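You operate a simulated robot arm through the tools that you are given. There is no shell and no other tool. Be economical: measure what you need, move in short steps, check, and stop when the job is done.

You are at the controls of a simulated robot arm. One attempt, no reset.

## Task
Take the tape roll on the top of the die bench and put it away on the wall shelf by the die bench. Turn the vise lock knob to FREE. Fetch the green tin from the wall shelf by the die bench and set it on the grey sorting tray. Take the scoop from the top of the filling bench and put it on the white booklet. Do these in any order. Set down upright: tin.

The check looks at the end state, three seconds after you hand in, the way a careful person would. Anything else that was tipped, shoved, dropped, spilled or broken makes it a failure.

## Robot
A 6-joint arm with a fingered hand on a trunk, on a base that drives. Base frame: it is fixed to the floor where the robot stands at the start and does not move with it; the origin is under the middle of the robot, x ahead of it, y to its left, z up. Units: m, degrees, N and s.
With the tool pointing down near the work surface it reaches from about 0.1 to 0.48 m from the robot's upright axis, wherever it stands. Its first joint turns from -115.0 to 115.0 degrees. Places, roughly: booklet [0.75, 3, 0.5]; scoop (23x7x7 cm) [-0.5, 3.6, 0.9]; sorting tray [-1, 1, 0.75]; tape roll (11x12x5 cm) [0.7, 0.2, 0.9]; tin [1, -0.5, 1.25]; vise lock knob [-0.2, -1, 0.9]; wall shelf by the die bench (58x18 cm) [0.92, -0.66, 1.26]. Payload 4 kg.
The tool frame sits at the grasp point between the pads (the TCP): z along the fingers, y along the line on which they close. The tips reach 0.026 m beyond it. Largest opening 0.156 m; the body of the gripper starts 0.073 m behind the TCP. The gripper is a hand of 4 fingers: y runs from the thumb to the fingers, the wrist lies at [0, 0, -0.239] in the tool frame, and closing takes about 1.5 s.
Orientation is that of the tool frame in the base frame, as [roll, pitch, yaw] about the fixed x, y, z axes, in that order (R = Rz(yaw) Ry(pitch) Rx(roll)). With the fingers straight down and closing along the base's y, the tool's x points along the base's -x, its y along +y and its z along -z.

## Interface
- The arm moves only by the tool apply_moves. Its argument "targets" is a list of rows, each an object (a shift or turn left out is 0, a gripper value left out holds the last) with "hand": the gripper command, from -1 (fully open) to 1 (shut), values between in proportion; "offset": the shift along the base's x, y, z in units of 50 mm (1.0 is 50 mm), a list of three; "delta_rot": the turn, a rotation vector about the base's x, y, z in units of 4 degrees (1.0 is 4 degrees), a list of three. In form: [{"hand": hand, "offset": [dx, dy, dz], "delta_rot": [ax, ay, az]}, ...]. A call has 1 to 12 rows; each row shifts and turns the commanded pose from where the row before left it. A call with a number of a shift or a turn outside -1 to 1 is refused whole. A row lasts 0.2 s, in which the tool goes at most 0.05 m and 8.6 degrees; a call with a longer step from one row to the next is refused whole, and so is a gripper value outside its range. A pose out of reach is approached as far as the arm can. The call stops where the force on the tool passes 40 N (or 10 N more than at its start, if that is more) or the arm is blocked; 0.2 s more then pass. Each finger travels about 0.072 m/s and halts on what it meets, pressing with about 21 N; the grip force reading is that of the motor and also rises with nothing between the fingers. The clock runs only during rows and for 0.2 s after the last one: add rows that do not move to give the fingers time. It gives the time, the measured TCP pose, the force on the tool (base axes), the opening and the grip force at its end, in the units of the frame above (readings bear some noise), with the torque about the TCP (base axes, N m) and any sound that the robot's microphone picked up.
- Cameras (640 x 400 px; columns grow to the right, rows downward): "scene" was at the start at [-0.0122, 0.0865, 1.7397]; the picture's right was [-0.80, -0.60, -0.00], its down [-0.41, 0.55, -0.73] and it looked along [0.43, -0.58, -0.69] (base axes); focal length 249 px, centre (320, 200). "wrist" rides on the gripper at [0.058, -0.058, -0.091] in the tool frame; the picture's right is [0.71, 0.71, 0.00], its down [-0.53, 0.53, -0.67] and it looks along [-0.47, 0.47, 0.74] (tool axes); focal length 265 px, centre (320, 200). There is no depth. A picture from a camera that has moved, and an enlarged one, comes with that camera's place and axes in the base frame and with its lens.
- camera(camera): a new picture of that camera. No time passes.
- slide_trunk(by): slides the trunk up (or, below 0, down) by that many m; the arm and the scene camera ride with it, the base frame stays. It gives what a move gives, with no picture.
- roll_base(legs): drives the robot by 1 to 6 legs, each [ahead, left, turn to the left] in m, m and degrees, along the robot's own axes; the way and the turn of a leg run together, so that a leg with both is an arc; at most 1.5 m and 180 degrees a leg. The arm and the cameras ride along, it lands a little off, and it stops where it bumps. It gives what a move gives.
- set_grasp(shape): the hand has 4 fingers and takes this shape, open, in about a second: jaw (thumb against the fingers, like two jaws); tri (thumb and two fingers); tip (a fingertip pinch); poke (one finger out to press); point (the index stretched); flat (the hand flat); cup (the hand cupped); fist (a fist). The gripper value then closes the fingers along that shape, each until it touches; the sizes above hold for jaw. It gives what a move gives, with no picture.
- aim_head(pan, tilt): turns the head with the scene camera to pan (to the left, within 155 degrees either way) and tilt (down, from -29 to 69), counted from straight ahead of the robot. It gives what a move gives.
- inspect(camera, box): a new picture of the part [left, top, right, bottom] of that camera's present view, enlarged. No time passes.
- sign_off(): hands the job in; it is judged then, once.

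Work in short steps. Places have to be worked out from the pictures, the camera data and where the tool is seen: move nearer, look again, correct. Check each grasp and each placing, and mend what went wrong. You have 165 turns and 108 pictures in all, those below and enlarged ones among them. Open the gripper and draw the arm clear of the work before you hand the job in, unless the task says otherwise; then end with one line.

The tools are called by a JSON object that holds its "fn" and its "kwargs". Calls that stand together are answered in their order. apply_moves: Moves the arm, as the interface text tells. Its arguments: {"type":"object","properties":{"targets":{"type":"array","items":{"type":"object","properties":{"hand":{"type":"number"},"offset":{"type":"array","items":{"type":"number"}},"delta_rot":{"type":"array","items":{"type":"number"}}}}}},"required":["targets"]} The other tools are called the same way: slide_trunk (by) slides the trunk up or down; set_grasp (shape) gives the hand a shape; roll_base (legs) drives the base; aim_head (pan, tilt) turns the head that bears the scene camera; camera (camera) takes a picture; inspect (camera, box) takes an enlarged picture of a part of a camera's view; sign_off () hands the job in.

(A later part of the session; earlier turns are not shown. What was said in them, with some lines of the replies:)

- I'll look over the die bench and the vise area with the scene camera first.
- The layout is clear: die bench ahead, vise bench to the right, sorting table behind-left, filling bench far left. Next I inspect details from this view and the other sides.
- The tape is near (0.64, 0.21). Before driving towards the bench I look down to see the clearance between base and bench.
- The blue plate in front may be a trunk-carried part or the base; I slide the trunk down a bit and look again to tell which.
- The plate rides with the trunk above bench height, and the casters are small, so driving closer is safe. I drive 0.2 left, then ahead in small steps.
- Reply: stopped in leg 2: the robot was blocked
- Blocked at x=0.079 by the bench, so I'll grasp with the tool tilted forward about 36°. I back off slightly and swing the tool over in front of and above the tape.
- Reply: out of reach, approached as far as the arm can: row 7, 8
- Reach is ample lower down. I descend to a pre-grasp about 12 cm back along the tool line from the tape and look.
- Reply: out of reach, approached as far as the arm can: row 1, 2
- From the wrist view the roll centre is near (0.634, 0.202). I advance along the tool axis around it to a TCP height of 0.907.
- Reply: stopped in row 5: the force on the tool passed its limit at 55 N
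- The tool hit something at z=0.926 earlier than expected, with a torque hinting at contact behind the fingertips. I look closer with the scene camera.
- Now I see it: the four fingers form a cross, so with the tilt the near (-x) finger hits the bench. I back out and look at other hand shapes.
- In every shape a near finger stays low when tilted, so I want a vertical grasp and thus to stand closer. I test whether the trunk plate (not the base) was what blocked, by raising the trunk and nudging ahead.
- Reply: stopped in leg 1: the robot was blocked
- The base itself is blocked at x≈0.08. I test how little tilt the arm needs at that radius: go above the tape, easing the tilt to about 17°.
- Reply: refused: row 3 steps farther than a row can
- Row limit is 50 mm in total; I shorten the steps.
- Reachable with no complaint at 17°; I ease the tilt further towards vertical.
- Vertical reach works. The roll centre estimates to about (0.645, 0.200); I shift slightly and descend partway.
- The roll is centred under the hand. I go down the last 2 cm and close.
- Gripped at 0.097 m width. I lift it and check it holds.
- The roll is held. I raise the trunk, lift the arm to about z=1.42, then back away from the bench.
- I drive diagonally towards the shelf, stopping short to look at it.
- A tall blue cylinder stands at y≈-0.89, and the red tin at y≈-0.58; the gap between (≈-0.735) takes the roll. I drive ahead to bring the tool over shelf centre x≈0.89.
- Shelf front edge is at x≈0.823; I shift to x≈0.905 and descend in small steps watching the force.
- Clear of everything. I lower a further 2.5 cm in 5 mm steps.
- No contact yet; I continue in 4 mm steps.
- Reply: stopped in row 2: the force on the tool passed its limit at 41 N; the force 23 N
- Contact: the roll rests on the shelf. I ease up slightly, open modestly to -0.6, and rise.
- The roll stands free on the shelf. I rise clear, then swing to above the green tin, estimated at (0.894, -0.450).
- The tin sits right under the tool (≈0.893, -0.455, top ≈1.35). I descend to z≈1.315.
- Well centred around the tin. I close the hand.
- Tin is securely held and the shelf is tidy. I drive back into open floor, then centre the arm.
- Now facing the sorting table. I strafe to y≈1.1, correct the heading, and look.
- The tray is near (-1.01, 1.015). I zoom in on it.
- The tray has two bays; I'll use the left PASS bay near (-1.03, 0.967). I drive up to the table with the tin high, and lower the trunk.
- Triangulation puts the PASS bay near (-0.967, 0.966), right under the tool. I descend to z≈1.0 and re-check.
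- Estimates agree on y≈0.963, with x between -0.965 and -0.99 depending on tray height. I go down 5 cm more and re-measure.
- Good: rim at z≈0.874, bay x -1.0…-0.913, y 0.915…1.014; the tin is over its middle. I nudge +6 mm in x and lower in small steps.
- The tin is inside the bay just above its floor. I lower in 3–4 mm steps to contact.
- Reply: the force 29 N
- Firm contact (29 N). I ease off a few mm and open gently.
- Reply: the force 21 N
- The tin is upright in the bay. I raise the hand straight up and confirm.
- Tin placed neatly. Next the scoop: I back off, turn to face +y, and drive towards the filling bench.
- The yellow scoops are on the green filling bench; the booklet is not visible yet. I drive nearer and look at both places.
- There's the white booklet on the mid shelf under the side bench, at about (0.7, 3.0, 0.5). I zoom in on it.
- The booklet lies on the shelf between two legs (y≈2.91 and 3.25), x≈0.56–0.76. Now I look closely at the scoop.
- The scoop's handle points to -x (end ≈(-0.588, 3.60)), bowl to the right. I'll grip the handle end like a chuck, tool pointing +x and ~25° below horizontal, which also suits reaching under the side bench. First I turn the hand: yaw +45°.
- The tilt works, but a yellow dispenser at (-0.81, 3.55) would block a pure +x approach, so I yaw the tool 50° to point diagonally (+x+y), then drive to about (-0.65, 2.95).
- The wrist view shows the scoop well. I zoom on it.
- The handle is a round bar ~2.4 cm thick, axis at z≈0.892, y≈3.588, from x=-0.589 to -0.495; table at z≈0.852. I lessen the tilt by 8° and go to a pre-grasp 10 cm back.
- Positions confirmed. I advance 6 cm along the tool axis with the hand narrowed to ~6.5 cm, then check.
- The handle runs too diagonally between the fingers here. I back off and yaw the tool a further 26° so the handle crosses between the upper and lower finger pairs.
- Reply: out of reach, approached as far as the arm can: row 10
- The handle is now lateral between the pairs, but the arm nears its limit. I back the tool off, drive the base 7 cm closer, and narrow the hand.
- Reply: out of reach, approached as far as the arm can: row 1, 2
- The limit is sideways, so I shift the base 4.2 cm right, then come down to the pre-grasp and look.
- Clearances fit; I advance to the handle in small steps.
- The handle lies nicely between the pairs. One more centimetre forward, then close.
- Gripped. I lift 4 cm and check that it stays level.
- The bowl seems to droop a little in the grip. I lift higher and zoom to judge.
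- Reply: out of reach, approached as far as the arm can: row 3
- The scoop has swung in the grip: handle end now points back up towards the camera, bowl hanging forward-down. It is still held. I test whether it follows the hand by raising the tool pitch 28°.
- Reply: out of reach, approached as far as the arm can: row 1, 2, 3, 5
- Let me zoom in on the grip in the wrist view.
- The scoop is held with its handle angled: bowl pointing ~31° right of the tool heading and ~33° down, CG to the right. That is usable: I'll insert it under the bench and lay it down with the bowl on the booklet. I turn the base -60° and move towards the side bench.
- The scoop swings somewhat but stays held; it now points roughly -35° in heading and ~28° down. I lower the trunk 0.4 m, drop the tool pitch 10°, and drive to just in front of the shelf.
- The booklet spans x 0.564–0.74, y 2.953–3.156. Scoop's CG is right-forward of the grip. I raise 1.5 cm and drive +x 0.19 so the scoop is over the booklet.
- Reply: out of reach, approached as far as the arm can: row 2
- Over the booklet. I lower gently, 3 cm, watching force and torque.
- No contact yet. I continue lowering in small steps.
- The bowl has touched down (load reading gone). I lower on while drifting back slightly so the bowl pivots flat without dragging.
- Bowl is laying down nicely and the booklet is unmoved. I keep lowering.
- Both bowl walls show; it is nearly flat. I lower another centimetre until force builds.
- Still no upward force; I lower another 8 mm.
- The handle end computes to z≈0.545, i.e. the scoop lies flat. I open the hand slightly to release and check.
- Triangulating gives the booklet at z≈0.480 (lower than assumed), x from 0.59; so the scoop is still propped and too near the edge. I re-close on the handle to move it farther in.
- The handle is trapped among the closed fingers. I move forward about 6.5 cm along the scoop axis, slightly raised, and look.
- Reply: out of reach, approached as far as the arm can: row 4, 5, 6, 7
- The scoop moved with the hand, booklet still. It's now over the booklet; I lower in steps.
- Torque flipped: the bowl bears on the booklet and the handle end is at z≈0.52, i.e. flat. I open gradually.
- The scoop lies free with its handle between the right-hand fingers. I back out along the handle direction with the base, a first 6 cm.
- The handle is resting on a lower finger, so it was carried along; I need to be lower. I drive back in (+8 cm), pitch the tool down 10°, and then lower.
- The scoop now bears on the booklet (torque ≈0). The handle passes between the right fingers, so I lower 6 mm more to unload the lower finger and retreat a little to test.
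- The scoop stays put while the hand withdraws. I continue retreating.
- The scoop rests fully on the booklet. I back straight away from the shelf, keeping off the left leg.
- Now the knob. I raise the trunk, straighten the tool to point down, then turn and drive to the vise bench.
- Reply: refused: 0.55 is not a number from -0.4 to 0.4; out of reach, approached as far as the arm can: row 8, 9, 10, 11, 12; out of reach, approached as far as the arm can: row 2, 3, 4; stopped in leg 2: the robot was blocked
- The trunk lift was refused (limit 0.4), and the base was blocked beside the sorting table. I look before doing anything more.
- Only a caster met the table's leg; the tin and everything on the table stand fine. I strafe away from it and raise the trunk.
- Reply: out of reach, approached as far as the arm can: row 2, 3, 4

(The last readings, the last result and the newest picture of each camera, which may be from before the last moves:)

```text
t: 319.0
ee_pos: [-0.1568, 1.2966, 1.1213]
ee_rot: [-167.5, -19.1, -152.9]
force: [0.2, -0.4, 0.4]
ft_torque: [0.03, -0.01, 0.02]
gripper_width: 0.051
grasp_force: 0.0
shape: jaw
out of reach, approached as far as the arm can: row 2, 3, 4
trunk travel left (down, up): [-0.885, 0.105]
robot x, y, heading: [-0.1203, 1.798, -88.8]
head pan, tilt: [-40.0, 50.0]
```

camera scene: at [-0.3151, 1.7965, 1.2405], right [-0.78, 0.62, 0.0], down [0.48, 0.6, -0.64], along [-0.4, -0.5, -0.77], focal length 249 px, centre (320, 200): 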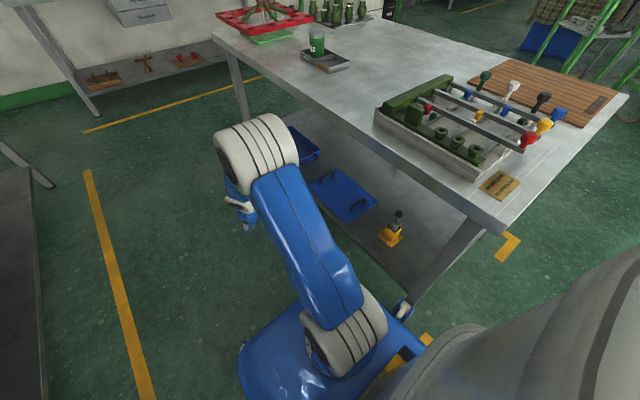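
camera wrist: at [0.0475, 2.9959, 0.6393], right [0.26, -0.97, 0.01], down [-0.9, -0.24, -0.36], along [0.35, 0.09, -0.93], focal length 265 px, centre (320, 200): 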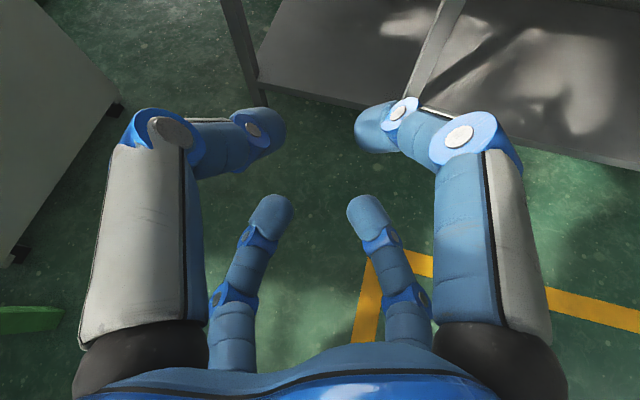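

I finish straightening the tool and drive down to the vise bench, stopping at y≈-0.4 for a look.

{"fn": "apply_moves", "kwargs": {"targets": [{"offset": [0, 0.3, 0], "delta_rot": [0.966, -0.26, 0]}, {"offset": [0, 0.3, 0], "delta_rot": [0.966, -0.26, 0]}, {"delta_rot": [0.966, -0.26, 0]}, {"delta_rot": [0.966, -0.26, 0]}, {"delta_rot": [0.966, -0.26, 0]}, {"delta_rot": [0.48, -0.13, 0]}, {}]}}

{"fn": "roll_base", "kwargs": {"legs": [[1.3, -0.05, -1.2], [0.85, 0, 0]]}}

{"fn": "aim_head", "kwargs": {"pan": 15, "tilt": 50}}

{"fn": "camera", "kwargs": {"camera": "scene"}}

```text
t: 320.6
ee_pos: [-0.1147, 1.366, 1.0544]
ee_rot: [-177.3, -12.1, -151.2]
force: [0.3, 0.3, 0.3]
ft_torque: [0.01, -0.03, 0.01]
gripper_width: 0.051
grasp_force: 0.0
shape: jaw
out of reach, approached as far as the arm can: row 1, 2, 3, 4, 5, 6
trunk travel left (down, up): [-0.885, 0.105]
robot x, y, heading: [-0.1128, 1.7945, -88.5]
head pan, tilt: [-40.0, 50.0]
```

```text
t: 347.9
ee_pos: [-0.1818, -0.773, 1.054]
ee_rot: [-177.3, -12.1, -152.8]
force: [0.9, 0.3, 0.4]
ft_torque: [-0.01, -0.02, -0.02]
gripper_width: 0.0507
grasp_force: 0.0
shape: jaw
trunk travel left (down, up): [-0.885, 0.105]
robot x, y, heading: [-0.1741, -0.3429, -90.3]
head pan, tilt: [-40.0, 50.0]
```

```text
t: 349.2
ee_pos: [-0.1827, -0.7725, 1.055]
ee_rot: [-177.3, -12.0, -152.8]
force: [0.1, -0.2, 0.2]
ft_torque: [0.01, 0.02, 0.0]
gripper_width: 0.0506
grasp_force: 0.1
shape: jaw
trunk travel left (down, up): [-0.885, 0.105]
robot x, y, heading: [-0.1695, -0.3426, -90.3]
head pan, tilt: [15.0, 50.0]
```

```text
13 pictures are left
camera scene: at [-0.0016, -0.3546, 1.7905], right [-0.97, -0.25, 0.0], down [-0.19, 0.74, -0.64], along [0.16, -0.62, -0.77], focal length 249 px, centre (320, 200)
```

scene: 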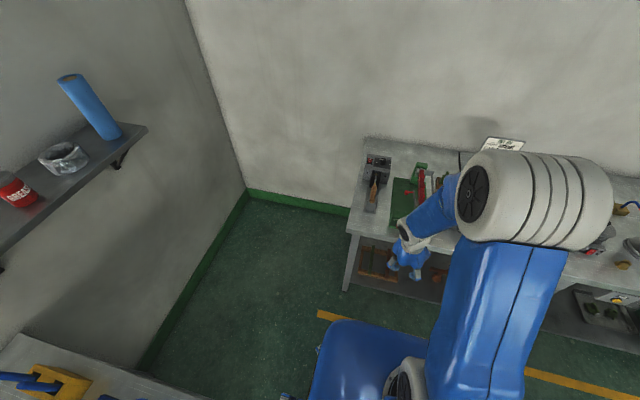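

The shelf looks tidy. I zoom in on the vise.

{"fn": "inspect", "kwargs": {"camera": "scene", "box": [350, 135, 470, 235]}}

{"fn": "camera", "kwargs": {"camera": "wrist"}}

```text
4.00 times, centred on (410, 185) of scene
camera zoom: at [-0.0016, -0.3546, 1.7905], right [-0.97, -0.25, 0.0], down [-0.19, 0.74, -0.64], along [0.16, -0.62, -0.77], focal length 997 px, centre (-40, 260)
```

zoom: 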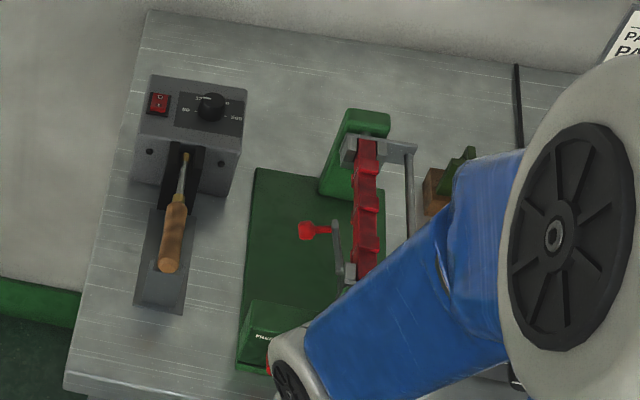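

```text
11 pictures are left
camera wrist: at [-0.1901, -0.8375, 1.1583], right [-0.94, 0.31, 0.11], down [0.32, 0.79, 0.52], along [0.07, 0.53, -0.85], focal length 265 px, centre (320, 200)
```

wrist: 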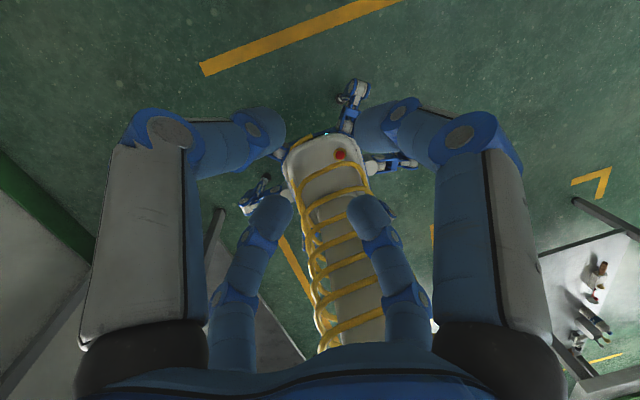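

The arm hides the vise's front block. I strafe the base 0.3 m right so the camera sees it unobstructed.

{"fn": "roll_base", "kwargs": {"legs": [[0, -0.3, 0]]}}

{"fn": "aim_head", "kwargs": {"pan": 10, "tilt": 50}}

{"fn": "inspect", "kwargs": {"camera": "scene", "box": [200, 100, 360, 230]}}

```text
t: 353.6
ee_pos: [-0.4858, -0.7708, 1.0549]
ee_rot: [-177.3, -12.0, -153.0]
force: [-1.4, -0.2, -0.5]
ft_torque: [0.0, -0.01, 0.02]
gripper_width: 0.0506
grasp_force: 0.1
shape: jaw
trunk travel left (down, up): [-0.885, 0.105]
robot x, y, heading: [-0.4777, -0.3413, -90.5]
head pan, tilt: [15.0, 50.0]
```

```text
t: 354.3
ee_pos: [-0.4858, -0.7707, 1.0563]
ee_rot: [-177.3, -12.0, -153.0]
force: [-0.6, 0.4, -0.2]
ft_torque: [-0.01, 0.0, -0.01]
gripper_width: 0.0507
grasp_force: 0.1
shape: jaw
trunk travel left (down, up): [-0.885, 0.105]
robot x, y, heading: [-0.4783, -0.3405, -90.6]
head pan, tilt: [10.0, 50.0]
```

```text
3.08 times, centred on (280, 165) of scene
camera zoom: at [-0.3124, -0.354, 1.7904], right [-0.99, -0.17, 0.0], down [-0.13, 0.76, -0.64], along [0.11, -0.63, -0.77], focal length 767 px, centre (443, 308)
```

zoom: 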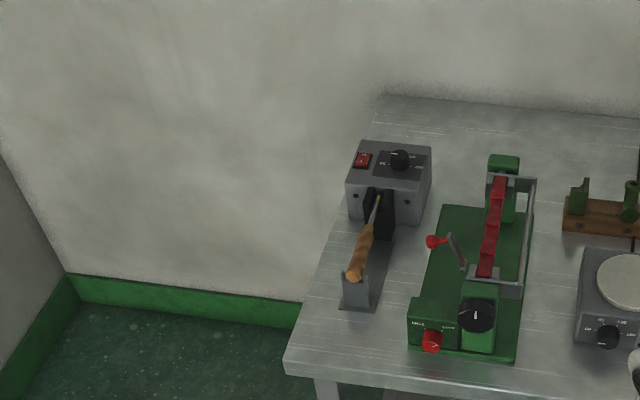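

I zoom further onto the two knobs of the vise.

{"fn": "inspect", "kwargs": {"camera": "scene", "box": [302, 190, 350, 220]}}

```text
13.33 times, centred on (326, 205) of scene
camera zoom: at [-0.3124, -0.354, 1.7904], right [-0.99, -0.17, 0.0], down [-0.13, 0.76, -0.64], along [0.11, -0.63, -0.77], focal length 3324 px, centre (240, 133)
```

zoom: 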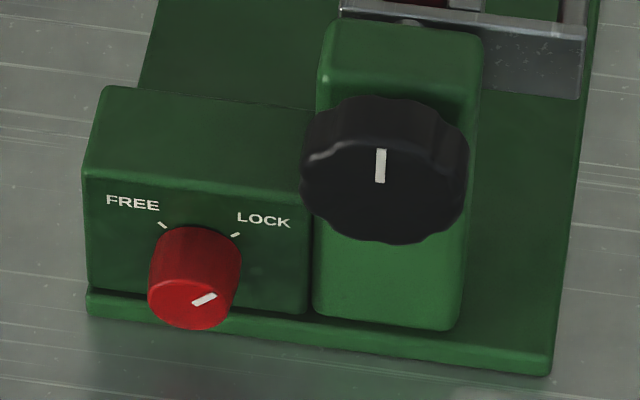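

The red knob has FREE (left) and LOCK (right) marks; its pointer is at LOCK, so it needs about 90° counter-clockwise seen from the front. Knob ≈(-0.178, -1.03, 0.888), axis +y. I first orient the hand to point -y, 15° down, fingers diagonal.

{"fn": "apply_moves", "kwargs": {"targets": [{"delta_rot": [-0.608, -0.556, -0.503]}, {"delta_rot": [-0.608, -0.556, -0.503]}, {"delta_rot": [-0.608, -0.556, -0.503]}, {"delta_rot": [-0.608, -0.556, -0.503]}, {"delta_rot": [-0.608, -0.556, -0.503]}, {"delta_rot": [-0.608, -0.556, -0.503]}, {"delta_rot": [-0.608, -0.556, -0.503]}, {"delta_rot": [-0.608, -0.556, -0.503]}, {"delta_rot": [-0.608, -0.556, -0.503]}, {"delta_rot": [-0.608, -0.556, -0.503]}, {"delta_rot": [-0.608, -0.556, -0.503]}, {"delta_rot": [-0.608, -0.556, -0.503]}]}}

{"fn": "apply_moves", "kwargs": {"targets": [{"delta_rot": [-0.608, -0.556, -0.503]}, {"delta_rot": [-0.608, -0.556, -0.503]}, {"delta_rot": [-0.608, -0.556, -0.503]}, {"delta_rot": [-0.608, -0.556, -0.503]}, {"delta_rot": [-0.608, -0.556, -0.503]}, {"delta_rot": [-0.608, -0.556, -0.503]}, {"delta_rot": [-0.608, -0.556, -0.503]}, {"delta_rot": [-0.608, -0.556, -0.503]}, {"delta_rot": [-0.608, -0.556, -0.503]}, {"delta_rot": [-0.608, -0.556, -0.503]}, {"delta_rot": [-0.608, -0.556, -0.503]}, {"delta_rot": [-0.608, -0.556, -0.503]}]}}

{"fn": "apply_moves", "kwargs": {"targets": [{"delta_rot": [-0.608, -0.556, -0.503]}, {"delta_rot": [-0.608, -0.556, -0.503]}, {}]}}

```text
t: 356.9
ee_pos: [-0.4905, -0.7745, 1.06]
ee_rot: [-158.3, -7.4, -170.1]
force: [0.2, 0.1, 0.0]
ft_torque: [-0.02, 0.03, 0.0]
gripper_width: 0.0509
grasp_force: 0.1
shape: jaw
out of reach, approached as far as the arm can: row 5, 6, 7, 8, 9, 10, 12
trunk travel left (down, up): [-0.885, 0.105]
robot x, y, heading: [-0.4779, -0.3406, -90.6]
head pan, tilt: [10.0, 50.0]
```

```text
t: 359.5
ee_pos: [-0.3827, -0.8195, 1.0944]
ee_rot: [-129.8, 20.3, 168.1]
force: [0.3, 0.3, -0.6]
ft_torque: [-0.01, 0.02, -0.02]
gripper_width: 0.0505
grasp_force: 0.1
shape: jaw
out of reach, approached as far as the arm can: row 1, 2, 3, 4, 5, 6, 7, 8, 9, 10, 11, 12
trunk travel left (down, up): [-0.885, 0.105]
robot x, y, heading: [-0.479, -0.3387, -90.4]
head pan, tilt: [10.0, 50.0]
```

```text
t: 360.3
ee_pos: [-0.3826, -0.8222, 1.095]
ee_rot: [-125.8, 25.6, 165.6]
force: [0.2, -0.2, 0.4]
ft_torque: [0.03, 0.0, -0.04]
gripper_width: 0.0509
grasp_force: 0.0
shape: jaw
out of reach, approached as far as the arm can: row 2
trunk travel left (down, up): [-0.885, 0.105]
robot x, y, heading: [-0.4763, -0.3401, -90.3]
head pan, tilt: [10.0, 50.0]
```

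Nearly there, but that spot is too close to the trunk. I move the tool forward (still in front of the bench edge) so the pose becomes reachable.

{"fn": "apply_moves", "kwargs": {"targets": [{"offset": [0, -0.5, -0.2]}, {"offset": [0, -0.5, -0.2]}, {"offset": [0, -0.5, -0.2]}, {"offset": [0, -0.5, -0.2]}, {}]}}

```text
t: 361.5
ee_pos: [-0.3719, -0.92, 1.0551]
ee_rot: [-125.8, 25.3, 165.2]
force: [0.7, -0.2, -0.3]
ft_torque: [-0.01, 0.02, 0.0]
gripper_width: 0.0508
grasp_force: 0.1
shape: jaw
out of reach, approached as far as the arm can: row 3, 4
trunk travel left (down, up): [-0.885, 0.105]
robot x, y, heading: [-0.478, -0.3361, -90.5]
head pan, tilt: [10.0, 50.0]
```

The tool now points along -y at tilt 58°, roughly usable. I shift the base so the tool lines up with the knob's x, lower the trunk, raise the tool pitch, and look.

{"fn": "roll_base", "kwargs": {"legs": [[0, 0.195, 0]]}}

{"fn": "slide_trunk", "kwargs": {"by": -0.12}}

{"fn": "apply_moves", "kwargs": {"targets": [{"delta_rot": [-1, 0, 0]}, {"delta_rot": [-1, 0, 0]}, {"delta_rot": [-1, 0, 0]}, {"hand": 0.4, "delta_rot": [-0.5, 0, 0]}, {}]}}

{"fn": "camera", "kwargs": {"camera": "wrist"}}

```text
t: 364.6
ee_pos: [-0.1793, -0.9222, 1.0546]
ee_rot: [-125.9, 25.3, 165.0]
force: [0.7, -0.1, 0.9]
ft_torque: [-0.02, -0.02, 0.02]
gripper_width: 0.0505
grasp_force: 0.0
shape: jaw
trunk travel left (down, up): [-0.885, 0.105]
robot x, y, heading: [-0.2816, -0.3389, -90.4]
head pan, tilt: [10.0, 50.0]
```

```text
t: 366.1
ee_pos: [-0.1776, -0.9236, 0.9351]
ee_rot: [-125.8, 25.4, 164.9]
force: [0.4, -0.9, 0.2]
ft_torque: [0.03, 0.0, -0.01]
gripper_width: 0.0506
grasp_force: 0.1
shape: jaw
trunk travel left (down, up): [-0.765, 0.225]
robot x, y, heading: [-0.2809, -0.3368, -90.6]
head pan, tilt: [10.0, 50.0]
```

```text
t: 367.3
ee_pos: [-0.1768, -0.922, 0.9356]
ee_rot: [-110.4, 28.1, 171.9]
force: [0.0, 0.4, 0.1]
ft_torque: [0.02, 0.01, 0.01]
gripper_width: 0.0471
grasp_force: 0.1
shape: jaw
trunk travel left (down, up): [-0.765, 0.225]
robot x, y, heading: [-0.2806, -0.3396, -90.8]
head pan, tilt: [10.0, 50.0]
```

```text
8 pictures are left
camera wrist: at [-0.2584, -0.8458, 0.9836], right [-0.27, 0.29, -0.92], down [0.7, 0.72, 0.02], along [0.66, -0.63, -0.4], focal length 265 px, centre (320, 200)
```

wrist: 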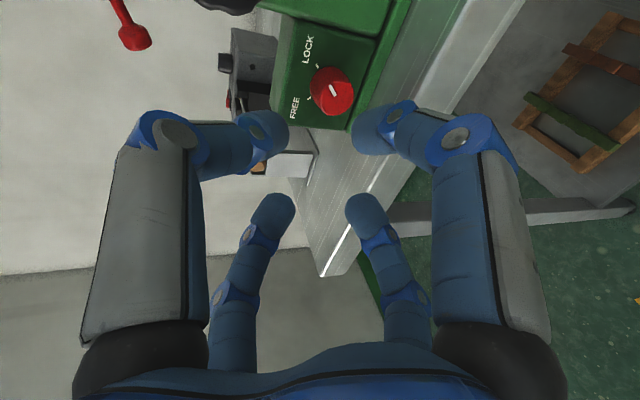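

Good view of the knob, front centre about (-0.19, -1.015, 0.897). I move in to a pre-grasp ~6 cm short and re-measure.

{"fn": "apply_moves", "kwargs": {"targets": [{"offset": [-0.13, -0.3, -0.3]}, {"offset": [-0.13, -0.36, -0.3]}, {}]}}

{"fn": "camera", "kwargs": {"camera": "wrist"}}

```text
t: 368.1
ee_pos: [-0.1742, -0.9519, 0.9054]
ee_rot: [-110.4, 27.9, 171.4]
force: [0.7, -0.7, -0.5]
ft_torque: [-0.03, -0.03, 0.02]
gripper_width: 0.0473
grasp_force: 0.0
shape: jaw
out of reach, approached as far as the arm can: row 1, 2
trunk travel left (down, up): [-0.765, 0.225]
robot x, y, heading: [-0.2813, -0.3404, -90.7]
head pan, tilt: [10.0, 50.0]
```

```text
7 pictures are left
camera wrist: at [-0.2545, -0.8743, 0.9534], right [-0.27, 0.29, -0.92], down [0.7, 0.71, 0.02], along [0.66, -0.64, -0.4], focal length 265 px, centre (320, 200)
```

wrist: 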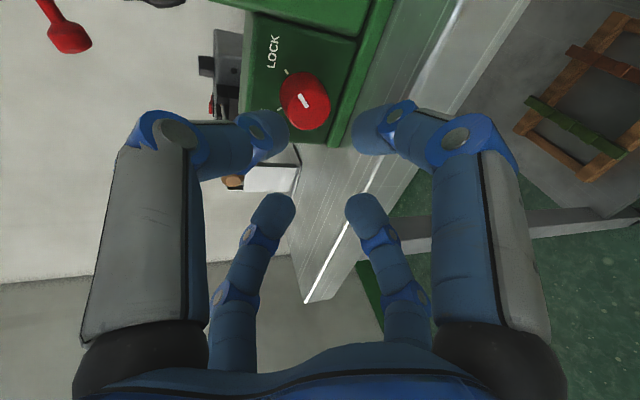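

Triangulated knob front centre: (-0.188, -1.023, 0.895), diameter ~3 cm. The arm can't go further -x, so I shift the base 1.4 cm right, and narrow the hand to 4.2 cm, then approach.

{"fn": "roll_base", "kwargs": {"legs": [[0, -0.014, 0]]}}

{"fn": "apply_moves", "kwargs": {"targets": [{"hand": 0.44, "offset": [0, -0.3, -0.03]}, {"offset": [0, -0.3, -0.03]}, {}]}}

{"fn": "camera", "kwargs": {"camera": "wrist"}}

```text
t: 369.0
ee_pos: [-0.1887, -0.9526, 0.9053]
ee_rot: [-110.4, 28.0, 171.5]
force: [-0.4, -1.2, 0.2]
ft_torque: [-0.03, -0.01, 0.02]
gripper_width: 0.0471
grasp_force: 0.1
shape: jaw
trunk travel left (down, up): [-0.765, 0.225]
robot x, y, heading: [-0.2944, -0.3435, -90.7]
head pan, tilt: [10.0, 50.0]
```

```text
t: 369.8
ee_pos: [-0.1856, -0.9835, 0.9031]
ee_rot: [-110.4, 27.8, 171.1]
force: [0.3, 0.8, 0.0]
ft_torque: [-0.02, 0.01, 0.01]
gripper_width: 0.0441
grasp_force: 0.0
shape: jaw
trunk travel left (down, up): [-0.765, 0.225]
robot x, y, heading: [-0.2946, -0.341, -90.3]
head pan, tilt: [10.0, 50.0]
```

```text
6 pictures are left
camera wrist: at [-0.2667, -0.9053, 0.951], right [-0.27, 0.29, -0.92], down [0.7, 0.71, 0.02], along [0.65, -0.64, -0.4], focal length 265 px, centre (320, 200)
```

wrist: 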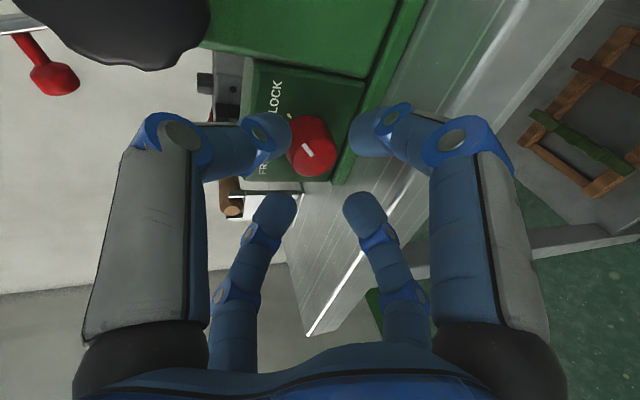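

Aligned: the knob sits between the finger pairs. I advance the last 3 cm.

{"fn": "apply_moves", "kwargs": {"targets": [{"offset": [0, -0.2, -0.02]}, {"offset": [0, -0.2, -0.02]}, {"offset": [0, -0.18, -0.02]}, {}]}}

{"fn": "camera", "kwargs": {"camera": "wrist"}}

```text
t: 370.8
ee_pos: [-0.1861, -1.0108, 0.899]
ee_rot: [-110.4, 27.8, 170.8]
force: [-1.3, 7.9, 1.5]
ft_torque: [-0.2, -0.02, -0.12]
gripper_width: 0.0443
grasp_force: 0.0
shape: jaw
out of reach, approached as far as the arm can: row 3
trunk travel left (down, up): [-0.765, 0.225]
robot x, y, heading: [-0.2979, -0.3423, -90.7]
head pan, tilt: [10.0, 50.0]
```

```text
5 pictures are left
camera wrist: at [-0.2651, -0.9316, 0.948], right [-0.27, 0.29, -0.92], down [0.71, 0.71, 0.02], along [0.65, -0.64, -0.4], focal length 265 px, centre (320, 200)
```

wrist: 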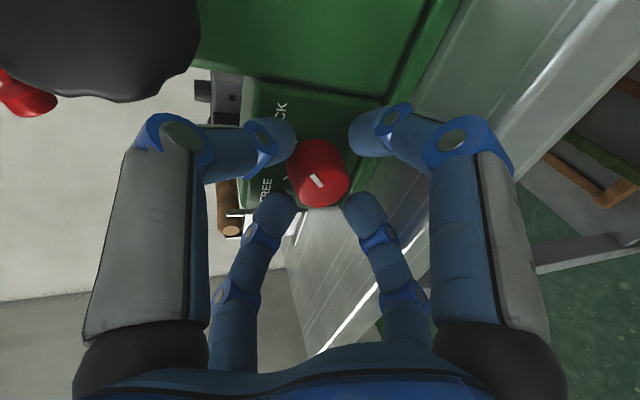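

The knob is centred among the fingers, lightly touching the panel. I ease back 3 mm, close, and begin turning counter-clockwise.

{"fn": "apply_moves", "kwargs": {"targets": [{"offset": [0, 0.06, 0]}, {"hand": 0.7}, {"hand": 1}, {"hand": 1}, {"hand": 1}]}}

{"fn": "apply_moves", "kwargs": {"targets": [{"delta_rot": [-0.03, 0.95, 0.31]}, {"delta_rot": [-0.03, 0.95, 0.31]}, {"delta_rot": [-0.03, 0.95, 0.31]}, {"delta_rot": [-0.03, 0.95, 0.31]}, {"delta_rot": [-0.03, 0.95, 0.31]}, {"delta_rot": [-0.03, 0.95, 0.31]}]}}

```text
t: 372.0
ee_pos: [-0.1836, -1.0094, 0.8991]
ee_rot: [-110.2, 27.8, 171.1]
force: [1.6, -4.8, 0.5]
ft_torque: [-0.16, -0.05, 0.0]
gripper_width: 0.0228
grasp_force: 21.1
shape: jaw
trunk travel left (down, up): [-0.765, 0.225]
robot x, y, heading: [-0.2935, -0.3413, -90.8]
head pan, tilt: [10.0, 50.0]
```

```text
t: 373.4
ee_pos: [-0.1837, -1.0091, 0.8994]
ee_rot: [-107.7, 5.0, 179.2]
force: [-2.1, -6.7, 1.5]
ft_torque: [-0.36, 0.01, -0.29]
gripper_width: 0.0228
grasp_force: 20.8
shape: jaw
trunk travel left (down, up): [-0.765, 0.225]
robot x, y, heading: [-0.2927, -0.3423, -90.4]
head pan, tilt: [10.0, 50.0]
```

Turning smoothly. I continue.

{"fn": "apply_moves", "kwargs": {"targets": [{"delta_rot": [-0.03, 0.95, 0.31]}, {"delta_rot": [-0.03, 0.95, 0.31]}, {"delta_rot": [-0.03, 0.95, 0.31]}, {"delta_rot": [-0.03, 0.95, 0.31]}, {"delta_rot": [-0.03, 0.95, 0.31]}, {"delta_rot": [-0.03, 0.95, 0.31]}, {"delta_rot": [-0.03, 0.95, 0.31]}, {"delta_rot": [-0.03, 0.95, 0.31]}, {"delta_rot": [-0.03, 0.95, 0.31]}]}}

{"fn": "apply_moves", "kwargs": {"targets": [{"delta_rot": [-0.03, 0.95, 0.31]}, {"delta_rot": [-0.03, 0.95, 0.31]}, {"delta_rot": [-0.03, 0.95, 0.31]}, {"delta_rot": [-0.03, 0.95, 0.31]}, {"delta_rot": [-0.03, 0.95, 0.31]}, {"delta_rot": [-0.03, 0.95, 0.31]}, {"delta_rot": [-0.03, 0.95, 0.31]}, {"delta_rot": [-0.015, 0.48, 0.15]}]}}

{"fn": "camera", "kwargs": {"camera": "wrist"}}

```text
t: 375.4
ee_pos: [-0.1825, -1.0086, 0.8988]
ee_rot: [-110.2, -28.9, -168.9]
force: [-14.1, -11.1, 6.2]
ft_torque: [-0.43, 0.05, -0.64]
gripper_width: 0.0232
grasp_force: 20.9
shape: jaw
out of reach, approached as far as the arm can: row 8
trunk travel left (down, up): [-0.765, 0.225]
robot x, y, heading: [-0.2946, -0.3402, -90.7]
head pan, tilt: [10.0, 50.0]
```

```text
t: 377.2
ee_pos: [-0.1791, -1.0074, 0.8998]
ee_rot: [-122.8, -56.0, -150.5]
force: [-13.9, -5.7, 6.3]
ft_torque: [-0.62, 0.08, -0.69]
gripper_width: 0.0216
grasp_force: 21.0
shape: jaw
trunk travel left (down, up): [-0.765, 0.225]
robot x, y, heading: [-0.2949, -0.3419, -90.3]
head pan, tilt: [10.0, 50.0]
```

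```text
4 pictures are left
camera wrist: at [-0.1595, -0.944, 1.002], right [-0.96, -0.1, 0.25], down [-0.22, 0.85, -0.48], along [-0.17, -0.52, -0.84], focal length 265 px, centre (320, 200)
```

wrist: 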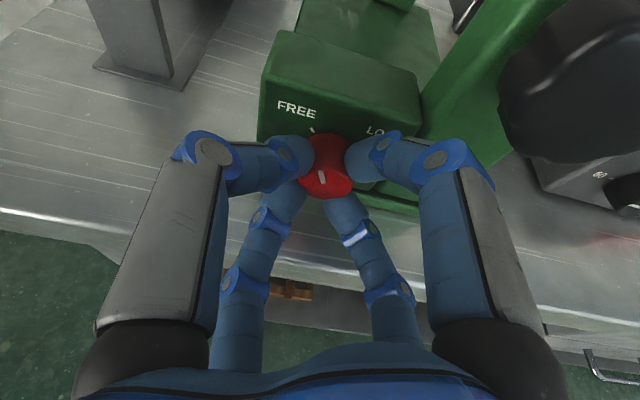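

The knob's pointer has moved; I zoom in to read it.

{"fn": "inspect", "kwargs": {"camera": "wrist", "box": [260, 90, 400, 210]}}

```text
3.33 times, centred on (330, 150) of wrist
camera zoom: at [-0.1595, -0.944, 1.002], right [-0.96, -0.1, 0.25], down [-0.22, 0.85, -0.48], along [-0.17, -0.52, -0.84], focal length 885 px, centre (287, 367)
```

zoom: 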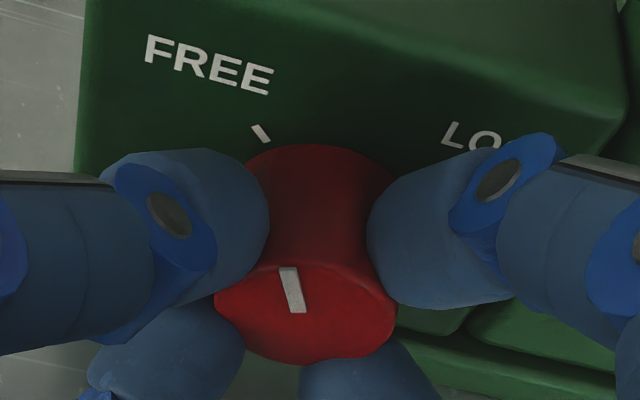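

Pointer is at about -21°, with FREE at -45°; roughly 24° remain. I turn 6 more units.

{"fn": "apply_moves", "kwargs": {"targets": [{"delta_rot": [-0.03, 0.95, 0.31]}, {"delta_rot": [-0.03, 0.95, 0.31]}, {"delta_rot": [-0.03, 0.95, 0.31]}, {"delta_rot": [-0.03, 0.95, 0.31]}, {"delta_rot": [-0.03, 0.95, 0.31]}, {"delta_rot": [-0.03, 0.95, 0.31]}, {}]}}

{"fn": "inspect", "kwargs": {"camera": "wrist", "box": [260, 90, 400, 210]}}

```text
t: 378.8
ee_pos: [-0.1775, -1.007, 0.8987]
ee_rot: [-163.1, -71.4, -106.2]
force: [-10.6, -5.0, 1.7]
ft_torque: [-0.43, 0.06, -0.53]
gripper_width: 0.0211
grasp_force: 20.8
shape: jaw
out of reach, approached as far as the arm can: row 1
trunk travel left (down, up): [-0.765, 0.225]
robot x, y, heading: [-0.2942, -0.3412, -90.5]
head pan, tilt: [10.0, 50.0]
```

```text
3.33 times, centred on (330, 150) of wrist
camera zoom: at [-0.1274, -0.9387, 0.9863], right [-0.77, -0.21, 0.6], down [-0.49, 0.8, -0.34], along [-0.41, -0.56, -0.72], focal length 885 px, centre (287, 367)
```

zoom: 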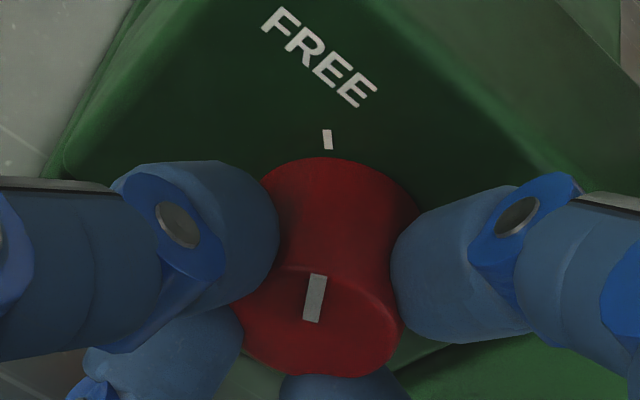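

Pointer now ≈-33° vs FREE -45°; the grip slips by about half, so I turn 6 more units.

{"fn": "apply_moves", "kwargs": {"targets": [{"delta_rot": [-0.03, 0.95, 0.31]}, {"delta_rot": [-0.03, 0.95, 0.31]}, {"delta_rot": [-0.03, 0.95, 0.31]}, {"delta_rot": [-0.03, 0.95, 0.31]}, {"delta_rot": [-0.03, 0.95, 0.31]}, {"delta_rot": [-0.03, 0.95, 0.31]}, {}]}}

```text
t: 380.4
ee_pos: [-0.1772, -1.0089, 0.8979]
ee_rot: [135.9, -64.5, -41.2]
force: [-13.7, -11.2, -4.6]
ft_torque: [-0.29, 0.04, -0.41]
gripper_width: 0.02
grasp_force: 20.9
shape: jaw
out of reach, approached as far as the arm can: row 5
trunk travel left (down, up): [-0.765, 0.225]
robot x, y, heading: [-0.2969, -0.3429, -90.3]
head pan, tilt: [10.0, 50.0]
```

I check the pointer again.

{"fn": "inspect", "kwargs": {"camera": "wrist", "box": [260, 90, 400, 210]}}

```text
3.33 times, centred on (330, 150) of wrist
camera zoom: at [-0.1051, -0.9303, 0.9613], right [-0.44, -0.29, 0.85], down [-0.69, 0.72, -0.11], along [-0.58, -0.63, -0.52], focal length 885 px, centre (287, 367)
```

zoom: 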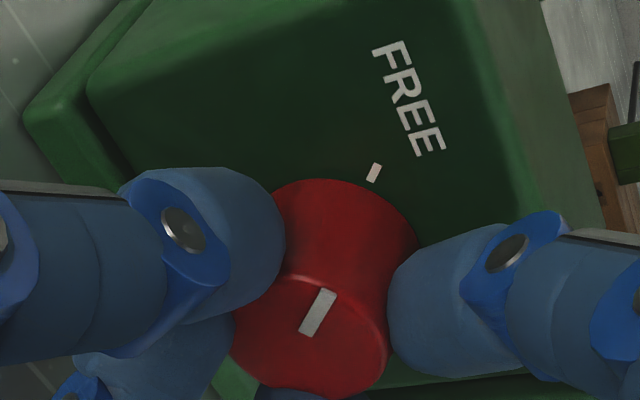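

The pointer is at FREE (≈-45° vs tick ≈-47°). I release gently and withdraw straight back.

{"fn": "apply_moves", "kwargs": {"targets": [{"hand": 0.65}, {"hand": 0.5}, {"hand": 0.42}, {}, {"offset": [0, 0.4, 0.08]}, {"offset": [0, 0.6, 0.12]}, {"offset": [0, 0.6, 0.2]}, {}]}}

{"fn": "roll_base", "kwargs": {"legs": [[-0.2, 0, 0]]}}

```text
t: 382.2
ee_pos: [-0.1754, -0.9258, 0.9228]
ee_rot: [135.9, -64.8, -40.9]
force: [-0.3, 1.1, 0.0]
ft_torque: [-0.01, -0.02, -0.02]
gripper_width: 0.045
grasp_force: 0.0
shape: jaw
trunk travel left (down, up): [-0.765, 0.225]
robot x, y, heading: [-0.2962, -0.3402, -90.6]
head pan, tilt: [10.0, 50.0]
```

```text
t: 385.4
ee_pos: [-0.1741, -0.7235, 0.9221]
ee_rot: [135.8, -64.8, -40.7]
force: [-0.2, -0.2, 0.7]
ft_torque: [0.0, 0.0, -0.01]
gripper_width: 0.045
grasp_force: 0.1
shape: jaw
trunk travel left (down, up): [-0.765, 0.225]
robot x, y, heading: [-0.2925, -0.1356, -90.2]
head pan, tilt: [10.0, 50.0]
```

I open the hand fully and use the last picture to verify the knob.

{"fn": "apply_moves", "kwargs": {"targets": [{"hand": -1, "offset": [0, 0.5, 0]}, {"hand": -1, "offset": [0, 0.5, 0]}, {}, {}, {}, {}, {}]}}

{"fn": "inspect", "kwargs": {"camera": "scene", "box": [326, 140, 406, 190]}}

```text
t: 387.0
ee_pos: [-0.1722, -0.6713, 0.9235]
ee_rot: [135.9, -64.7, -40.7]
force: [-0.7, -0.7, -0.3]
ft_torque: [0.0, 0.04, 0.03]
gripper_width: 0.1559
grasp_force: 0.0
shape: jaw
trunk travel left (down, up): [-0.765, 0.225]
robot x, y, heading: [-0.29, -0.1381, -90.9]
head pan, tilt: [10.0, 50.0]
```

```text
8.00 times, centred on (366, 165) of scene
camera zoom: at [-0.1281, -0.1515, 1.6704], right [-0.99, -0.16, 0.0], down [-0.13, 0.76, -0.64], along [0.11, -0.63, -0.77], focal length 1994 px, centre (-48, 480)
```

zoom: 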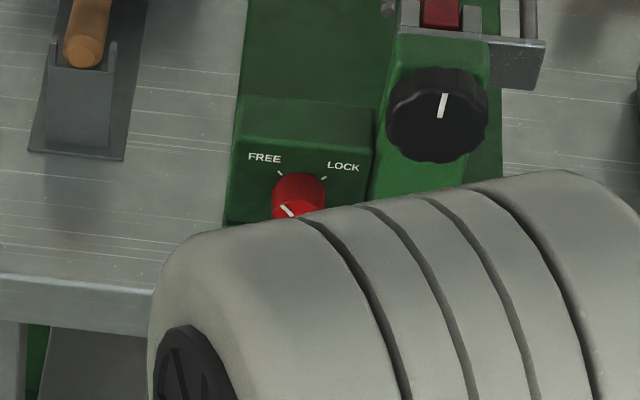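

The pointer clearly points to FREE and the dial beside it reads as before. The hand is open and clear, so I hand in.

{"fn": "sign_off", "kwargs": {}}

```text
The job is handed in.
```

All four tasks are done and handed in: the tape roll is on the wall shelf, the green tin is upright in the PASS bay of the sorting tray, the scoop lies on the white booklet, and the vise lock knob is at FREE.
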